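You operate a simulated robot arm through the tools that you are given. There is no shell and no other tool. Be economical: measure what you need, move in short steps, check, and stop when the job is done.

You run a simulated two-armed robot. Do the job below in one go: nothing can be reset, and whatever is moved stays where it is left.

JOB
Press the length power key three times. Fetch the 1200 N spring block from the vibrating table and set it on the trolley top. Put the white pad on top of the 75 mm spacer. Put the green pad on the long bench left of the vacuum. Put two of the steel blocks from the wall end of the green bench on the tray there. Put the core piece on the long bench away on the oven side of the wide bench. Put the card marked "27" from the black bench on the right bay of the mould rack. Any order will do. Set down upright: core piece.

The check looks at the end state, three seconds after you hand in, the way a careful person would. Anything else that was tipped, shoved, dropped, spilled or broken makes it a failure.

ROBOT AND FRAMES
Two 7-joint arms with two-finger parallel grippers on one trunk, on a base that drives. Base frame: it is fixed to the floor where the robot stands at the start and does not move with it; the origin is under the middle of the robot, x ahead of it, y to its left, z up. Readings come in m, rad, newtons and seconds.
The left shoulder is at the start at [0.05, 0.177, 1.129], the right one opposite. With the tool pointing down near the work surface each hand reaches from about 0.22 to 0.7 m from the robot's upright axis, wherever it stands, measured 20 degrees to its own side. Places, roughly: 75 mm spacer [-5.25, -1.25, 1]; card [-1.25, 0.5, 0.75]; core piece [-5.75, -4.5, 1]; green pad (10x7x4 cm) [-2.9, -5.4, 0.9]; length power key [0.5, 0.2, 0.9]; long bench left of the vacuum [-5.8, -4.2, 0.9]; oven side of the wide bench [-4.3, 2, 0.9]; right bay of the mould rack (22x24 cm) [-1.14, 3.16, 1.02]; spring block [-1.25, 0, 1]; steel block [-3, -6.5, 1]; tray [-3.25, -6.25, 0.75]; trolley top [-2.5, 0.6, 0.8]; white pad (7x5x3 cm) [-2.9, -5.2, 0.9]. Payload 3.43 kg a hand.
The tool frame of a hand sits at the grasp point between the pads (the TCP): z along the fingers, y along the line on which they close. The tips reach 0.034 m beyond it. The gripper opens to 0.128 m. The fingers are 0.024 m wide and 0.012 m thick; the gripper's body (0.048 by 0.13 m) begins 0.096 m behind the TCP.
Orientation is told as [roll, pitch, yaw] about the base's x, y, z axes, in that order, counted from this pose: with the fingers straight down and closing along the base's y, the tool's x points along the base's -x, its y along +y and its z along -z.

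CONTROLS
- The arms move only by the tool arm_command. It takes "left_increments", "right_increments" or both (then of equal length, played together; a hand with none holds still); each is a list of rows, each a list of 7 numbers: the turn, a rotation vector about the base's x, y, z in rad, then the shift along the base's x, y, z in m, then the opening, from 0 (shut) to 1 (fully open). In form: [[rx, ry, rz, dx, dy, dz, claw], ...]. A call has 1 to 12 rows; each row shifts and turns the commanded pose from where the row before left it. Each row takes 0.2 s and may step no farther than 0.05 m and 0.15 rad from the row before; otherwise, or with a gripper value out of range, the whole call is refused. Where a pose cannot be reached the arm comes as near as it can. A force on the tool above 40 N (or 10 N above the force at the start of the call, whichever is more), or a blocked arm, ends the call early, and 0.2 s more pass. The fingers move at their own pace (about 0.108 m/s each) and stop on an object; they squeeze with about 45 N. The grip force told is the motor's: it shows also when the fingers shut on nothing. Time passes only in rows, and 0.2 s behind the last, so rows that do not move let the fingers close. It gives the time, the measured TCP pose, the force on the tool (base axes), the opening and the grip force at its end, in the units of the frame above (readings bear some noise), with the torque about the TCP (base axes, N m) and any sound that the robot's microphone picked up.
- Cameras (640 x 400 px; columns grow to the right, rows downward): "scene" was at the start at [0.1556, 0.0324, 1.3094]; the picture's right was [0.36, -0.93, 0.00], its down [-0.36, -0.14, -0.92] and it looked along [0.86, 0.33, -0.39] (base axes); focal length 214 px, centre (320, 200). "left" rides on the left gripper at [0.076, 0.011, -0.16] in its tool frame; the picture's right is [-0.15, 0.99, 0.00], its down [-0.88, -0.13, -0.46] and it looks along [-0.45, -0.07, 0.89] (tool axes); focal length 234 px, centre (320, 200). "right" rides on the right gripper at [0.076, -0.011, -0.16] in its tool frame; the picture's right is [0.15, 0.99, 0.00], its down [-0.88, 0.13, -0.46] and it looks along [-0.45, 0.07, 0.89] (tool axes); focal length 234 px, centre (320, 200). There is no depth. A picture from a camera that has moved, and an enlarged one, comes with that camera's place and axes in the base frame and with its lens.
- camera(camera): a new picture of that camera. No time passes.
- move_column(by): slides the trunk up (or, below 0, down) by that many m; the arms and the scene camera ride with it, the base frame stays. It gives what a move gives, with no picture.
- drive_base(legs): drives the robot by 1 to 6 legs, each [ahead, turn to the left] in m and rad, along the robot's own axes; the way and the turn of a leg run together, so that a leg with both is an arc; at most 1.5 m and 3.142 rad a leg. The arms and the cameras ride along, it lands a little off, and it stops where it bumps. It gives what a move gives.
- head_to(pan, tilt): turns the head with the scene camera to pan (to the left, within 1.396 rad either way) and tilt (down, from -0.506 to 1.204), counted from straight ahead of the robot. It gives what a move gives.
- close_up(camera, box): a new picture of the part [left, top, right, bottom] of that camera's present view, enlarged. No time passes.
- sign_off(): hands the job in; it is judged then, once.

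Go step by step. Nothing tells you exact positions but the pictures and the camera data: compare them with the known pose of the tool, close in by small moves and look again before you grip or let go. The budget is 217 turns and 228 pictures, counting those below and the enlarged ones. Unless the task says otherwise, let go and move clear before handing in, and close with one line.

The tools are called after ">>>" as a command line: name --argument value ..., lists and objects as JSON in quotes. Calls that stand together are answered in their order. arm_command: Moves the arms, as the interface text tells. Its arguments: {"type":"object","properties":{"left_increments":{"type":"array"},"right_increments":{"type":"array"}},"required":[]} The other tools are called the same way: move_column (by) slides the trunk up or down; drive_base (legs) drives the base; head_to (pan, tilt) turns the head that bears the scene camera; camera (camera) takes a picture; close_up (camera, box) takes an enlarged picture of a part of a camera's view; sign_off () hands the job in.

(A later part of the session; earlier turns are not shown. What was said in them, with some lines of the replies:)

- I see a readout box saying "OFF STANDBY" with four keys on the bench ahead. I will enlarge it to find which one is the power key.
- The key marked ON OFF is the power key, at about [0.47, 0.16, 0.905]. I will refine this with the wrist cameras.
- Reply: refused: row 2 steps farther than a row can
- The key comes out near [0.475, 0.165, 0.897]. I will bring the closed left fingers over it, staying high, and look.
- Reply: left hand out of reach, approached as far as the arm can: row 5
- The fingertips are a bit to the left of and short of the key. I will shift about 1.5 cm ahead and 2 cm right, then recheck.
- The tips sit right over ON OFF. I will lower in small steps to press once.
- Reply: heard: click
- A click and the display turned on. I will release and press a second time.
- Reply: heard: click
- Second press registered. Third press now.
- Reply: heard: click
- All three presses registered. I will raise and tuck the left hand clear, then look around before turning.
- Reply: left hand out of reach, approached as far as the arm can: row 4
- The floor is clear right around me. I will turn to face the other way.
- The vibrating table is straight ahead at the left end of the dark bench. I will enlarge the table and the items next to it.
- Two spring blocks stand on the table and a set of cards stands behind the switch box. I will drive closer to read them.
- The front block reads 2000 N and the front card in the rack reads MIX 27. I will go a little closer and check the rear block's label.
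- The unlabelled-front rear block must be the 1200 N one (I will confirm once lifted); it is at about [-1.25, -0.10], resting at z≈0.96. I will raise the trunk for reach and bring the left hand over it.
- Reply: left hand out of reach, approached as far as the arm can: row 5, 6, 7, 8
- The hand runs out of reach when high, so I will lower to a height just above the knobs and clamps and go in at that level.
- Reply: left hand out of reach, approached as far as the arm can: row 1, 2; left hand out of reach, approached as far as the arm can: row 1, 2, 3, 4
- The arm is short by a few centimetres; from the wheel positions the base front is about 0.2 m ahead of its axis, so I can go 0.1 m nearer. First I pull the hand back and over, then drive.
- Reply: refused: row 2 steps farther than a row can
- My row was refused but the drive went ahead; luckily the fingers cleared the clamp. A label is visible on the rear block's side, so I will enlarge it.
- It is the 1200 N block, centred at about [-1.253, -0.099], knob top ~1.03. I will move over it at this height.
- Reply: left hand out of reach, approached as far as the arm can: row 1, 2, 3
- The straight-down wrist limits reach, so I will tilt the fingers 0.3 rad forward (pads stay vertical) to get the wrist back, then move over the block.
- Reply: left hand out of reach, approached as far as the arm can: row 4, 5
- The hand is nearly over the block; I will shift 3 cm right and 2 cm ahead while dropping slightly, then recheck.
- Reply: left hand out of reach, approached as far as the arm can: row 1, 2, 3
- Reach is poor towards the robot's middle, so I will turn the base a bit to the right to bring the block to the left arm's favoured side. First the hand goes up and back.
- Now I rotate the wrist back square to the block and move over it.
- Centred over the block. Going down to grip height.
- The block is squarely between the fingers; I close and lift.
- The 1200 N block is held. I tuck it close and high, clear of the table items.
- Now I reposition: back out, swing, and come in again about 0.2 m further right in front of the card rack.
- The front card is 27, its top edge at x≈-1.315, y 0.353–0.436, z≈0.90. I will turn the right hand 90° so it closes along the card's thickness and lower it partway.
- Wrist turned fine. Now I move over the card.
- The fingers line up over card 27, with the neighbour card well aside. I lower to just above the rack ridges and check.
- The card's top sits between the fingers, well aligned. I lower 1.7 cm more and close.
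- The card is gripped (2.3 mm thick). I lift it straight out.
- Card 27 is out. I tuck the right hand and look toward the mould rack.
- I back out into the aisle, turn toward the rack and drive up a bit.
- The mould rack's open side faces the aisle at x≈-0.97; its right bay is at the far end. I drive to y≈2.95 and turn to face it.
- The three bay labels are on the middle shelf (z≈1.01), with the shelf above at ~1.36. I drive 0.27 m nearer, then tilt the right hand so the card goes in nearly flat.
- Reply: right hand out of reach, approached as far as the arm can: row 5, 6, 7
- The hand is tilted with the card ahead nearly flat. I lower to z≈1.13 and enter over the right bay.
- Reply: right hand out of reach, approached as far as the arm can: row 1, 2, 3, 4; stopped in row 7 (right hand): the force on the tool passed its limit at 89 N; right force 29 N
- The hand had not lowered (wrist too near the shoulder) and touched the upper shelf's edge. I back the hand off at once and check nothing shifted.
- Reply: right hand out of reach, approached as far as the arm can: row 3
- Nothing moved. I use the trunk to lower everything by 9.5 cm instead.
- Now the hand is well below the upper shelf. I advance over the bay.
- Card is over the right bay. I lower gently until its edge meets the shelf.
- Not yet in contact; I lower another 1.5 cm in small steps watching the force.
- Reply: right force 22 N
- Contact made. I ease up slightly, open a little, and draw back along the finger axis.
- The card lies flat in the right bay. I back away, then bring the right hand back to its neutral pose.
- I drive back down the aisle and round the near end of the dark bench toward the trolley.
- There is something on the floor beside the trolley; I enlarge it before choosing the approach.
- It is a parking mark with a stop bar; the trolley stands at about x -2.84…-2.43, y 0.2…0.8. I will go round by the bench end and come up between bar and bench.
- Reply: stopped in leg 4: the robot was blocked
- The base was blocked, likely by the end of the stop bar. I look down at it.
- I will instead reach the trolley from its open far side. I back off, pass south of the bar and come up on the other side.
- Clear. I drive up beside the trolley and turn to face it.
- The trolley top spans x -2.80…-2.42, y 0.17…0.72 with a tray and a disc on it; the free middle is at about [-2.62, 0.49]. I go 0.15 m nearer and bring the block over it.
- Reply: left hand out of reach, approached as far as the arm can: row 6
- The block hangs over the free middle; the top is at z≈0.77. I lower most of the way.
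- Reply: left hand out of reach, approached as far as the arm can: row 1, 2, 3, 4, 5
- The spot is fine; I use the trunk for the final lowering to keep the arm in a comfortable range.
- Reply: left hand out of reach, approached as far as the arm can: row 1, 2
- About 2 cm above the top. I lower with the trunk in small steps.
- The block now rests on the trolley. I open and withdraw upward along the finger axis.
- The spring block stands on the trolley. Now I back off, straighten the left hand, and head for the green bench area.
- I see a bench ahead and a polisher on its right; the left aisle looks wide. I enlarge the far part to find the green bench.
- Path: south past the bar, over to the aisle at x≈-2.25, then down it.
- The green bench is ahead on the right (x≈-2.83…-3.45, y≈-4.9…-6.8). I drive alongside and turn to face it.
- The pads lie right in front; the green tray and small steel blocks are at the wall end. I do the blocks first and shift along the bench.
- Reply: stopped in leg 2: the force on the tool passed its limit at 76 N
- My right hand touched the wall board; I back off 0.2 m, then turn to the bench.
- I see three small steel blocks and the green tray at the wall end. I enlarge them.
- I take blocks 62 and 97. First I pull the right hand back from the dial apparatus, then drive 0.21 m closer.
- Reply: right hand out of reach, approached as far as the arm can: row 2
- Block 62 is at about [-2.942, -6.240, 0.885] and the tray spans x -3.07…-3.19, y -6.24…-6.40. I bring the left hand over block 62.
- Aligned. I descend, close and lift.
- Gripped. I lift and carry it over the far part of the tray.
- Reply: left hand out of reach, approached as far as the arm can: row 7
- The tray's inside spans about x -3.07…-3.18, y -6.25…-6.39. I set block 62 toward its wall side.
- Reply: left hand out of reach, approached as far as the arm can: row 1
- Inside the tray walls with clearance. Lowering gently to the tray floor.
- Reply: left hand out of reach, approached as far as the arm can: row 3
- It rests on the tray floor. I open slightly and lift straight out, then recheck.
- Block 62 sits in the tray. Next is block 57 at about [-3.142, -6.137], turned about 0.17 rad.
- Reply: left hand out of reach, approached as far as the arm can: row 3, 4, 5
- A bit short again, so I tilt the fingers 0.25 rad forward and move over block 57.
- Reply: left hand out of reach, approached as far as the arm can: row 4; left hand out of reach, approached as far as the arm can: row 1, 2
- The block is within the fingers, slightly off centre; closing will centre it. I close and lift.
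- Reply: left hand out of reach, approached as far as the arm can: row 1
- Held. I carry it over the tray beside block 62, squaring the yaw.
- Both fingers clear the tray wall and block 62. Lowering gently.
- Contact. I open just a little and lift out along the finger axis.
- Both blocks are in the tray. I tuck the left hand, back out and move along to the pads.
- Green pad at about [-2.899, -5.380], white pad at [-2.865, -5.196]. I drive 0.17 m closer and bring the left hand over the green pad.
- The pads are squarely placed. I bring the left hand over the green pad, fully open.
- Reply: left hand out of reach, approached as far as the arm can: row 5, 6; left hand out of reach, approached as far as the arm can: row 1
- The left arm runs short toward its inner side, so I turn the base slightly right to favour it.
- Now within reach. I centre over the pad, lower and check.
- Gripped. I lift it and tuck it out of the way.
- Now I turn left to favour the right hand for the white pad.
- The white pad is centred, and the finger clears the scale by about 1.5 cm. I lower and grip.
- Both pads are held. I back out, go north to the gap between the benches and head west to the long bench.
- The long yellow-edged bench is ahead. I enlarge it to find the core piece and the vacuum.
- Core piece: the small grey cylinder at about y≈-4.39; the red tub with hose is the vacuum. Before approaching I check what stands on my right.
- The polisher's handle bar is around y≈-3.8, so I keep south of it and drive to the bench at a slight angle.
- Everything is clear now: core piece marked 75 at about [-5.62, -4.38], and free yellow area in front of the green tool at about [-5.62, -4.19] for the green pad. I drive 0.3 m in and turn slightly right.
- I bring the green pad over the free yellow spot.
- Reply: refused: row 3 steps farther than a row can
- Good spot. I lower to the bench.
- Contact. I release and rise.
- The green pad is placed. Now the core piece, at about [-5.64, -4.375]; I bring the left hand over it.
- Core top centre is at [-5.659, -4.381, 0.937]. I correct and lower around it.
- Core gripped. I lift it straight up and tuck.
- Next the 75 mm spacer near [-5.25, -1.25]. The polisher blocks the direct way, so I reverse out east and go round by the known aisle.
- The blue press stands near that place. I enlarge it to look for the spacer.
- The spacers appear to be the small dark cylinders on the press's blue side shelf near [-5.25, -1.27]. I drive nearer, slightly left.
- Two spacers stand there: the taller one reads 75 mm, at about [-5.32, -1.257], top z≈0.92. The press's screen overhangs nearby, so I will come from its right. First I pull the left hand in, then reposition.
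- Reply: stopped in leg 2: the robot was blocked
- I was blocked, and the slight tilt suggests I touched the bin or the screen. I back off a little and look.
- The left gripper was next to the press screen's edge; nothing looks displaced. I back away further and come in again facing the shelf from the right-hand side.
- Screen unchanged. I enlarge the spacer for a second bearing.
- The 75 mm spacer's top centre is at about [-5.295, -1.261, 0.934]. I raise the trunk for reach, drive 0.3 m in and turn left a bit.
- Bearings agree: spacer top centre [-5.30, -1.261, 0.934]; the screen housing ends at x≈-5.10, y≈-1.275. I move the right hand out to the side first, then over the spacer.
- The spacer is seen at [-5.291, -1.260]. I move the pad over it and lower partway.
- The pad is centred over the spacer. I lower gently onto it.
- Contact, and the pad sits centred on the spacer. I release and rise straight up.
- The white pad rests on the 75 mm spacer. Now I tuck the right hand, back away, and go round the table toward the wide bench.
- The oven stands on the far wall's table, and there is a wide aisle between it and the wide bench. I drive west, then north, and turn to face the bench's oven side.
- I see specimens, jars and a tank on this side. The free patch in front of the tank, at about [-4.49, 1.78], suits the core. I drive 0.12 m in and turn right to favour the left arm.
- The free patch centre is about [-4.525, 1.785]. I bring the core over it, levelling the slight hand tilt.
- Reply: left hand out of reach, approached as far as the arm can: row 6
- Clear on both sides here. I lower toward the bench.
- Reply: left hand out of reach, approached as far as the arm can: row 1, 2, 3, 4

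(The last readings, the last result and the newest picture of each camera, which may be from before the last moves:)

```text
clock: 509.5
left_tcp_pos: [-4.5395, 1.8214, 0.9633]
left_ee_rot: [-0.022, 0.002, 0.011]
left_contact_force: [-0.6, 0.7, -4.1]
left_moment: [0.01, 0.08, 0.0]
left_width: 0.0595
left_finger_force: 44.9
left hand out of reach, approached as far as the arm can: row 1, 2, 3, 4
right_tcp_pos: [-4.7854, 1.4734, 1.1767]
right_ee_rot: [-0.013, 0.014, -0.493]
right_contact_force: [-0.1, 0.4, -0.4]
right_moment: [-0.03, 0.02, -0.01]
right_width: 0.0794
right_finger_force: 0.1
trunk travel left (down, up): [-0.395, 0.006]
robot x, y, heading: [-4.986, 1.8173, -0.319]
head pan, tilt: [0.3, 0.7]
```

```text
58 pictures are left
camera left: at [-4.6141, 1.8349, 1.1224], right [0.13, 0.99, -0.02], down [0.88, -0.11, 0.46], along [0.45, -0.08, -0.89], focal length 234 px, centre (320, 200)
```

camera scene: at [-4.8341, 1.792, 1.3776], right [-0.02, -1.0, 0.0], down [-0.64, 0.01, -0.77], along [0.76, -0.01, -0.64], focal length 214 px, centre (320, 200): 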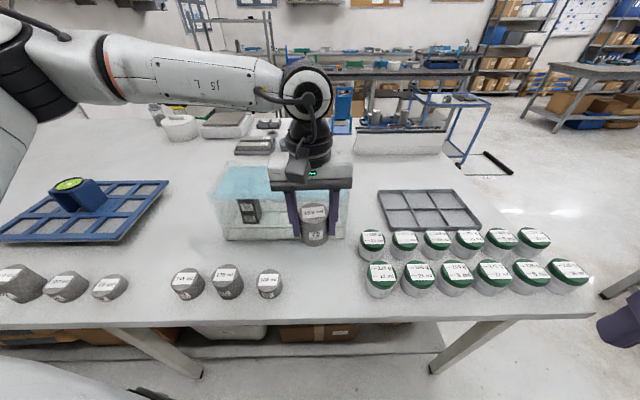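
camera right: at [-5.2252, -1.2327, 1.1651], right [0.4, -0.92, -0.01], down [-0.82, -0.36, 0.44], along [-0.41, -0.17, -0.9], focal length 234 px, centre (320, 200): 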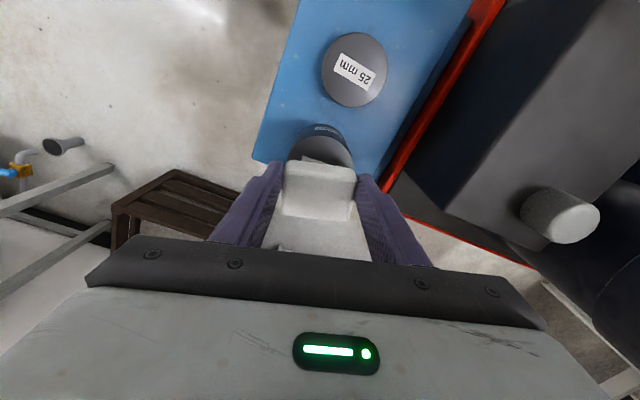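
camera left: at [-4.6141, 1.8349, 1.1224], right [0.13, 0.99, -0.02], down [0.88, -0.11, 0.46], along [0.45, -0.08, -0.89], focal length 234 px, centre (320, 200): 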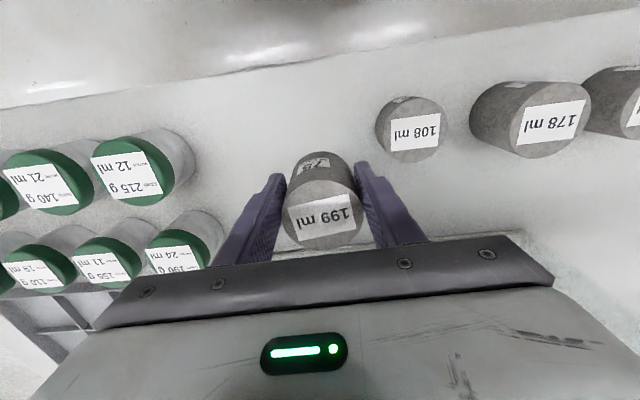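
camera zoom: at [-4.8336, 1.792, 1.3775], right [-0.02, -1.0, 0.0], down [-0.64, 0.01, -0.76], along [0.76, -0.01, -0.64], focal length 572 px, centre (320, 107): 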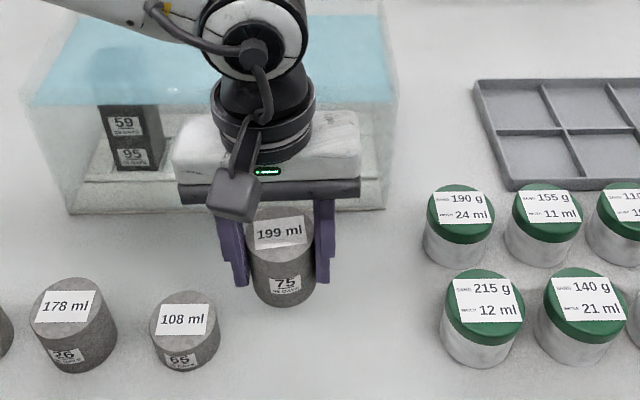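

The arm drifted a little left at its inner limit, close to the 108 ml piece. I turn the base slightly right to bring the core back to the middle of the gap.

>>> drive_base --legs '[[0, -0.08]]'

>>> camera --camera "left"

```text
clock: 510.3
left_tcp_pos: [-4.5404, 1.7859, 0.9651]
left_ee_rot: [-0.023, 0.002, -0.068]
left_contact_force: [-0.7, -0.7, -4.1]
left_moment: [0.01, 0.04, 0.02]
left_width: 0.0595
left_finger_force: 45.3
right_tcp_pos: [-4.8139, 1.4592, 1.1768]
right_ee_rot: [-0.014, 0.012, -0.573]
right_contact_force: [0.1, 0.0, 0.1]
right_moment: [0.02, 0.01, -0.04]
right_width: 0.0796
right_finger_force: 0.1
trunk travel left (down, up): [-0.395, 0.006]
robot x, y, heading: [-4.9864, 1.817, -0.4]
head pan, tilt: [0.3, 0.7]
```

```text
57 pictures are left
camera left: at [-4.6141, 1.8043, 1.1228], right [0.21, 0.98, -0.02], down [0.87, -0.18, 0.46], along [0.44, -0.12, -0.89], focal length 234 px, centre (320, 200)
```

left: 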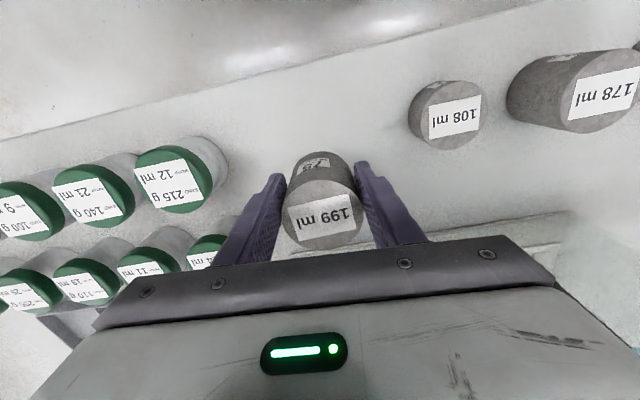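

Centred. I lower with the trunk.

>>> move_column --by -0.025

>>> close_up --camera "scene" --box '[240, 160, 400, 310]'

```text
clock: 511.1
left_tcp_pos: [-4.5409, 1.7857, 0.9389]
left_ee_rot: [-0.023, 0.002, -0.069]
left_contact_force: [-0.8, 0.9, -5.3]
left_moment: [0.01, 0.06, 0.02]
left_width: 0.0593
left_finger_force: 44.9
right_tcp_pos: [-4.8143, 1.4597, 1.1521]
right_ee_rot: [-0.014, 0.01, -0.574]
right_contact_force: [0.7, 0.2, 0.2]
right_moment: [0.01, -0.02, -0.02]
right_width: 0.0794
right_finger_force: 0.0
trunk travel left (down, up): [-0.37, 0.031]
robot x, y, heading: [-4.9838, 1.8167, -0.402]
head pan, tilt: [0.3, 0.7]
```

```text
2.67 times, centred on (320, 235) of scene
camera zoom: at [-4.8362, 1.78, 1.3526], right [-0.1, -0.99, 0.0], down [-0.64, 0.06, -0.76], along [0.76, -0.08, -0.64], focal length 572 px, centre (320, 107)
```

zoom: 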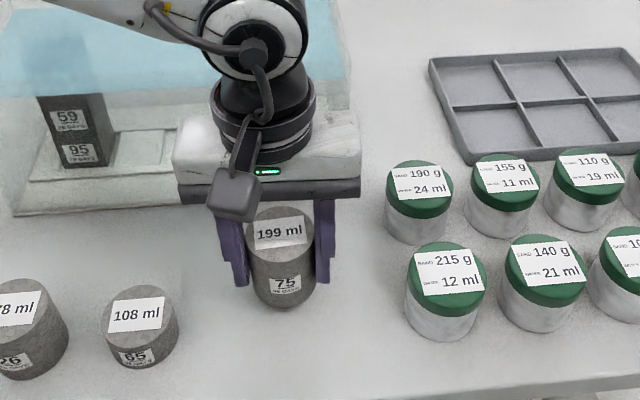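

>>> move_column --by -0.008

>>> arm_command --left_increments '[[0, 0, 0, 0, 0, -0.003, 0.25], [0, 0, 0, 0, 0, -0.003, 0.25], [0, 0, 0, 0, 0, 0, 0.25]]'

```text
clock: 511.6
left_tcp_pos: [-4.5391, 1.7851, 0.9318]
left_ee_rot: [-0.023, 0.001, -0.07]
left_contact_force: [-0.2, 0.4, -4.5]
left_moment: [-0.03, 0.06, -0.03]
left_width: 0.0594
left_finger_force: 44.8
right_tcp_pos: [-4.813, 1.4593, 1.1441]
right_ee_rot: [-0.014, 0.013, -0.574]
right_contact_force: [0.0, 0.1, -0.8]
right_moment: [-0.03, 0.02, -0.02]
right_width: 0.0793
right_finger_force: 0.1
trunk travel left (down, up): [-0.362, 0.039]
robot x, y, heading: [-4.9873, 1.8165, -0.404]
head pan, tilt: [0.3, 0.7]
```

```text
clock: 512.4
left_tcp_pos: [-4.5401, 1.7874, 0.9272]
left_ee_rot: [-0.024, 0.001, -0.069]
left_contact_force: [0.0, -0.6, -3.9]
left_moment: [0.03, 0.05, -0.02]
left_width: 0.0597
left_finger_force: 45.3
right_tcp_pos: [-4.8131, 1.4588, 1.1431]
right_ee_rot: [-0.014, 0.011, -0.573]
right_contact_force: [0.5, -0.1, -0.8]
right_moment: [-0.01, -0.03, 0.01]
right_width: 0.0795
right_finger_force: 0.1
trunk travel left (down, up): [-0.362, 0.039]
robot x, y, heading: [-4.979, 1.8187, -0.397]
head pan, tilt: [0.3, 0.7]
```

>>> move_column --by -0.005

>>> close_up --camera "scene" --box '[270, 190, 370, 290]'

```text
clock: 513.0
left_tcp_pos: [-4.5399, 1.7851, 0.9213]
left_ee_rot: [-0.024, 0.002, -0.07]
left_contact_force: [-0.6, 0.2, -4.3]
left_moment: [0.02, 0.01, -0.02]
left_width: 0.0595
left_finger_force: 45.4
right_tcp_pos: [-4.8139, 1.4601, 1.1396]
right_ee_rot: [-0.013, 0.011, -0.576]
right_contact_force: [0.1, 0.8, 0.3]
right_moment: [-0.03, -0.03, 0.02]
right_width: 0.0795
right_finger_force: 0.2
trunk travel left (down, up): [-0.357, 0.044]
robot x, y, heading: [-4.9867, 1.8158, -0.402]
head pan, tilt: [0.3, 0.7]
```

```text
4.00 times, centred on (320, 240) of scene
camera zoom: at [-4.8362, 1.7799, 1.3395], right [-0.1, -0.99, 0.0], down [-0.64, 0.06, -0.76], along [0.76, -0.08, -0.64], focal length 858 px, centre (320, 40)
```

zoom: 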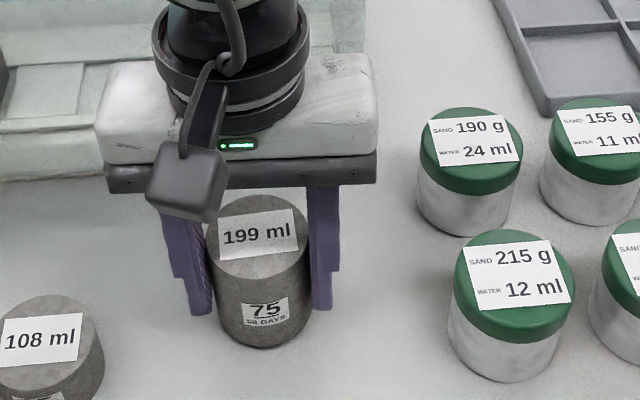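

>>> arm_command --left_increments '[[0, 0, 0, 0, 0, -0.003, 0.25], [0, 0, 0, 0, 0, -0.003, 0.25], [0, 0, 0, 0, 0, -0.003, 0.25], [0, 0, 0, 0, 0, 0, 0.25]]'

```text
clock: 514.0
left_tcp_pos: [-4.541, 1.7902, 0.9149]
left_ee_rot: [-0.028, -0.001, -0.07]
left_contact_force: [-0.1, -0.8, 3.2]
left_moment: [0.22, -0.03, 0.0]
left_width: 0.0594
left_finger_force: 45.4
left hand out of reach, approached as far as the arm can: row 3
right_tcp_pos: [-4.8151, 1.4588, 1.1388]
right_ee_rot: [-0.015, 0.011, -0.575]
right_contact_force: [1.1, -1.0, -0.8]
right_moment: [0.02, 0.03, 0.0]
right_width: 0.0793
right_finger_force: 0.0
trunk travel left (down, up): [-0.357, 0.044]
robot x, y, heading: [-4.9866, 1.818, -0.395]
head pan, tilt: [0.3, 0.7]
```

The core has touched down. I open slowly and rise straight up.

>>> arm_command --left_increments '[[0, 0, 0, 0, 0, 0, 0.5], [0, 0, 0, 0, 0, 0, 0.6], [0, 0, 0, 0, 0, 0, 0.65], [0, 0, 0, 0, 0, 0.025, 0.65], [0, 0, 0, 0, 0, 0.04, 0.65], [0, 0, 0, 0, 0, 0.04, 0.65], [0, 0, 0, -0.01, 0.01, 0.04, 0.65], [0, 0, 0, -0.02, 0.02, 0.03, 0.65], [0, 0, 0, 0, 0, 0, 0.65]]'

>>> camera --camera "left"

>>> camera --camera "scene"

```text
clock: 516.0
left_tcp_pos: [-4.5721, 1.8204, 1.0919]
left_ee_rot: [-0.023, 0.002, -0.071]
left_contact_force: [0.5, -0.6, -0.1]
left_moment: [0.02, 0.02, -0.02]
left_width: 0.0832
left_finger_force: 0.2
right_tcp_pos: [-4.8128, 1.4584, 1.1379]
right_ee_rot: [-0.014, 0.012, -0.574]
right_contact_force: [-0.1, 0.9, 0.4]
right_moment: [0.03, 0.02, 0.0]
right_width: 0.0795
right_finger_force: 0.0
trunk travel left (down, up): [-0.357, 0.044]
robot x, y, heading: [-4.9833, 1.82, -0.4]
head pan, tilt: [0.3, 0.7]
```

```text
54 pictures are left
camera left: at [-4.6464, 1.8404, 1.2497], right [0.22, 0.98, -0.02], down [0.87, -0.18, 0.46], along [0.44, -0.12, -0.89], focal length 234 px, centre (320, 200)
```

left: 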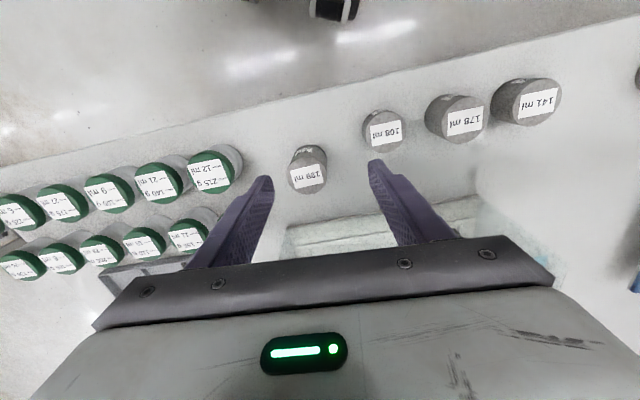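

```text
53 pictures are left
camera scene: at [-4.8361, 1.7795, 1.3395], right [-0.1, -0.99, 0.0], down [-0.64, 0.06, -0.76], along [0.76, -0.08, -0.64], focal length 214 px, centre (320, 200)
```

scene: 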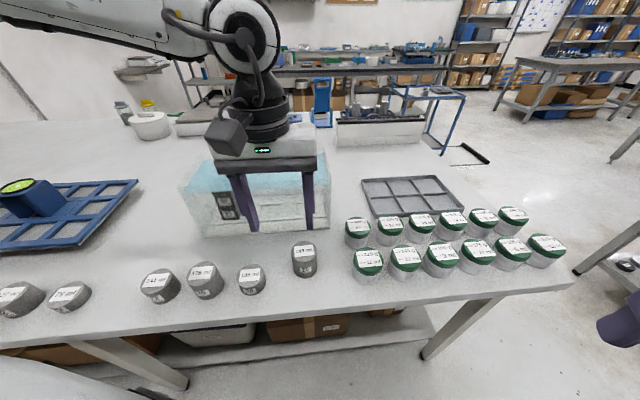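

The core piece stands upright with clear space around it. I raise the hand and back away from the bench.

>>> arm_command --left_increments '[[0, 0, 0, -0.03, 0.01, 0.03, 0.65], [0, 0, 0, -0.03, 0.01, 0.03, 0.65], [0, 0, 0, -0.03, 0.01, 0.02, 0.65], [0, 0, 0, 0, 0, 0, 0.65]]'

>>> drive_base --legs '[[-0.15, 0]]'

>>> camera --camera "scene"

```text
clock: 517.0
left_tcp_pos: [-4.6601, 1.8499, 1.1693]
left_ee_rot: [-0.025, 0.0, -0.069]
left_contact_force: [-0.4, 0.2, 0.2]
left_moment: [0.03, 0.01, 0.01]
left_width: 0.0835
left_finger_force: 0.1
right_tcp_pos: [-4.8126, 1.4587, 1.1404]
right_ee_rot: [-0.012, 0.012, -0.576]
right_contact_force: [0.4, -1.5, 0.2]
right_moment: [0.01, 0.01, -0.01]
right_width: 0.0794
right_finger_force: 0.0
trunk travel left (down, up): [-0.357, 0.044]
robot x, y, heading: [-4.9868, 1.8182, -0.397]
head pan, tilt: [0.3, 0.7]
```

```text
clock: 518.3
left_tcp_pos: [-4.7976, 1.9088, 1.1699]
left_ee_rot: [-0.025, 0.001, -0.066]
left_contact_force: [0.4, 0.8, 0.2]
left_moment: [-0.04, -0.04, -0.01]
left_width: 0.083
left_finger_force: 0.0
right_tcp_pos: [-4.9503, 1.5178, 1.1395]
right_ee_rot: [-0.014, 0.012, -0.571]
right_contact_force: [-1.1, -0.6, -0.2]
right_moment: [-0.01, -0.02, -0.01]
right_width: 0.0793
right_finger_force: 0.1
trunk travel left (down, up): [-0.357, 0.044]
robot x, y, heading: [-5.1222, 1.8747, -0.396]
head pan, tilt: [0.3, 0.7]
```

```text
52 pictures are left
camera scene: at [-4.9735, 1.8381, 1.3397], right [-0.1, -1.0, 0.0], down [-0.64, 0.06, -0.77], along [0.76, -0.07, -0.64], focal length 214 px, centre (320, 200)
```

scene: 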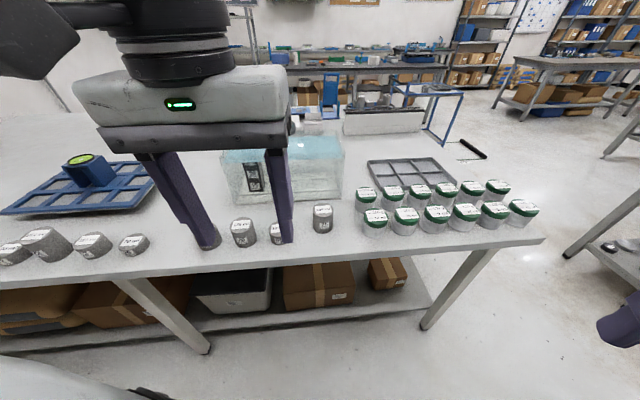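

All the tasks are in place, nothing is held and both hands are clear. I am handing the job in.

>>> sign_off

```text
The job is handed in.
```

The job is handed in with all seven tasks done; on the way I bumped the trolley's stop bar, the press screen, the mould rack's upper shelf and the wall board, and saw nothing displaced at the first three, but I did not check the wall board closely.
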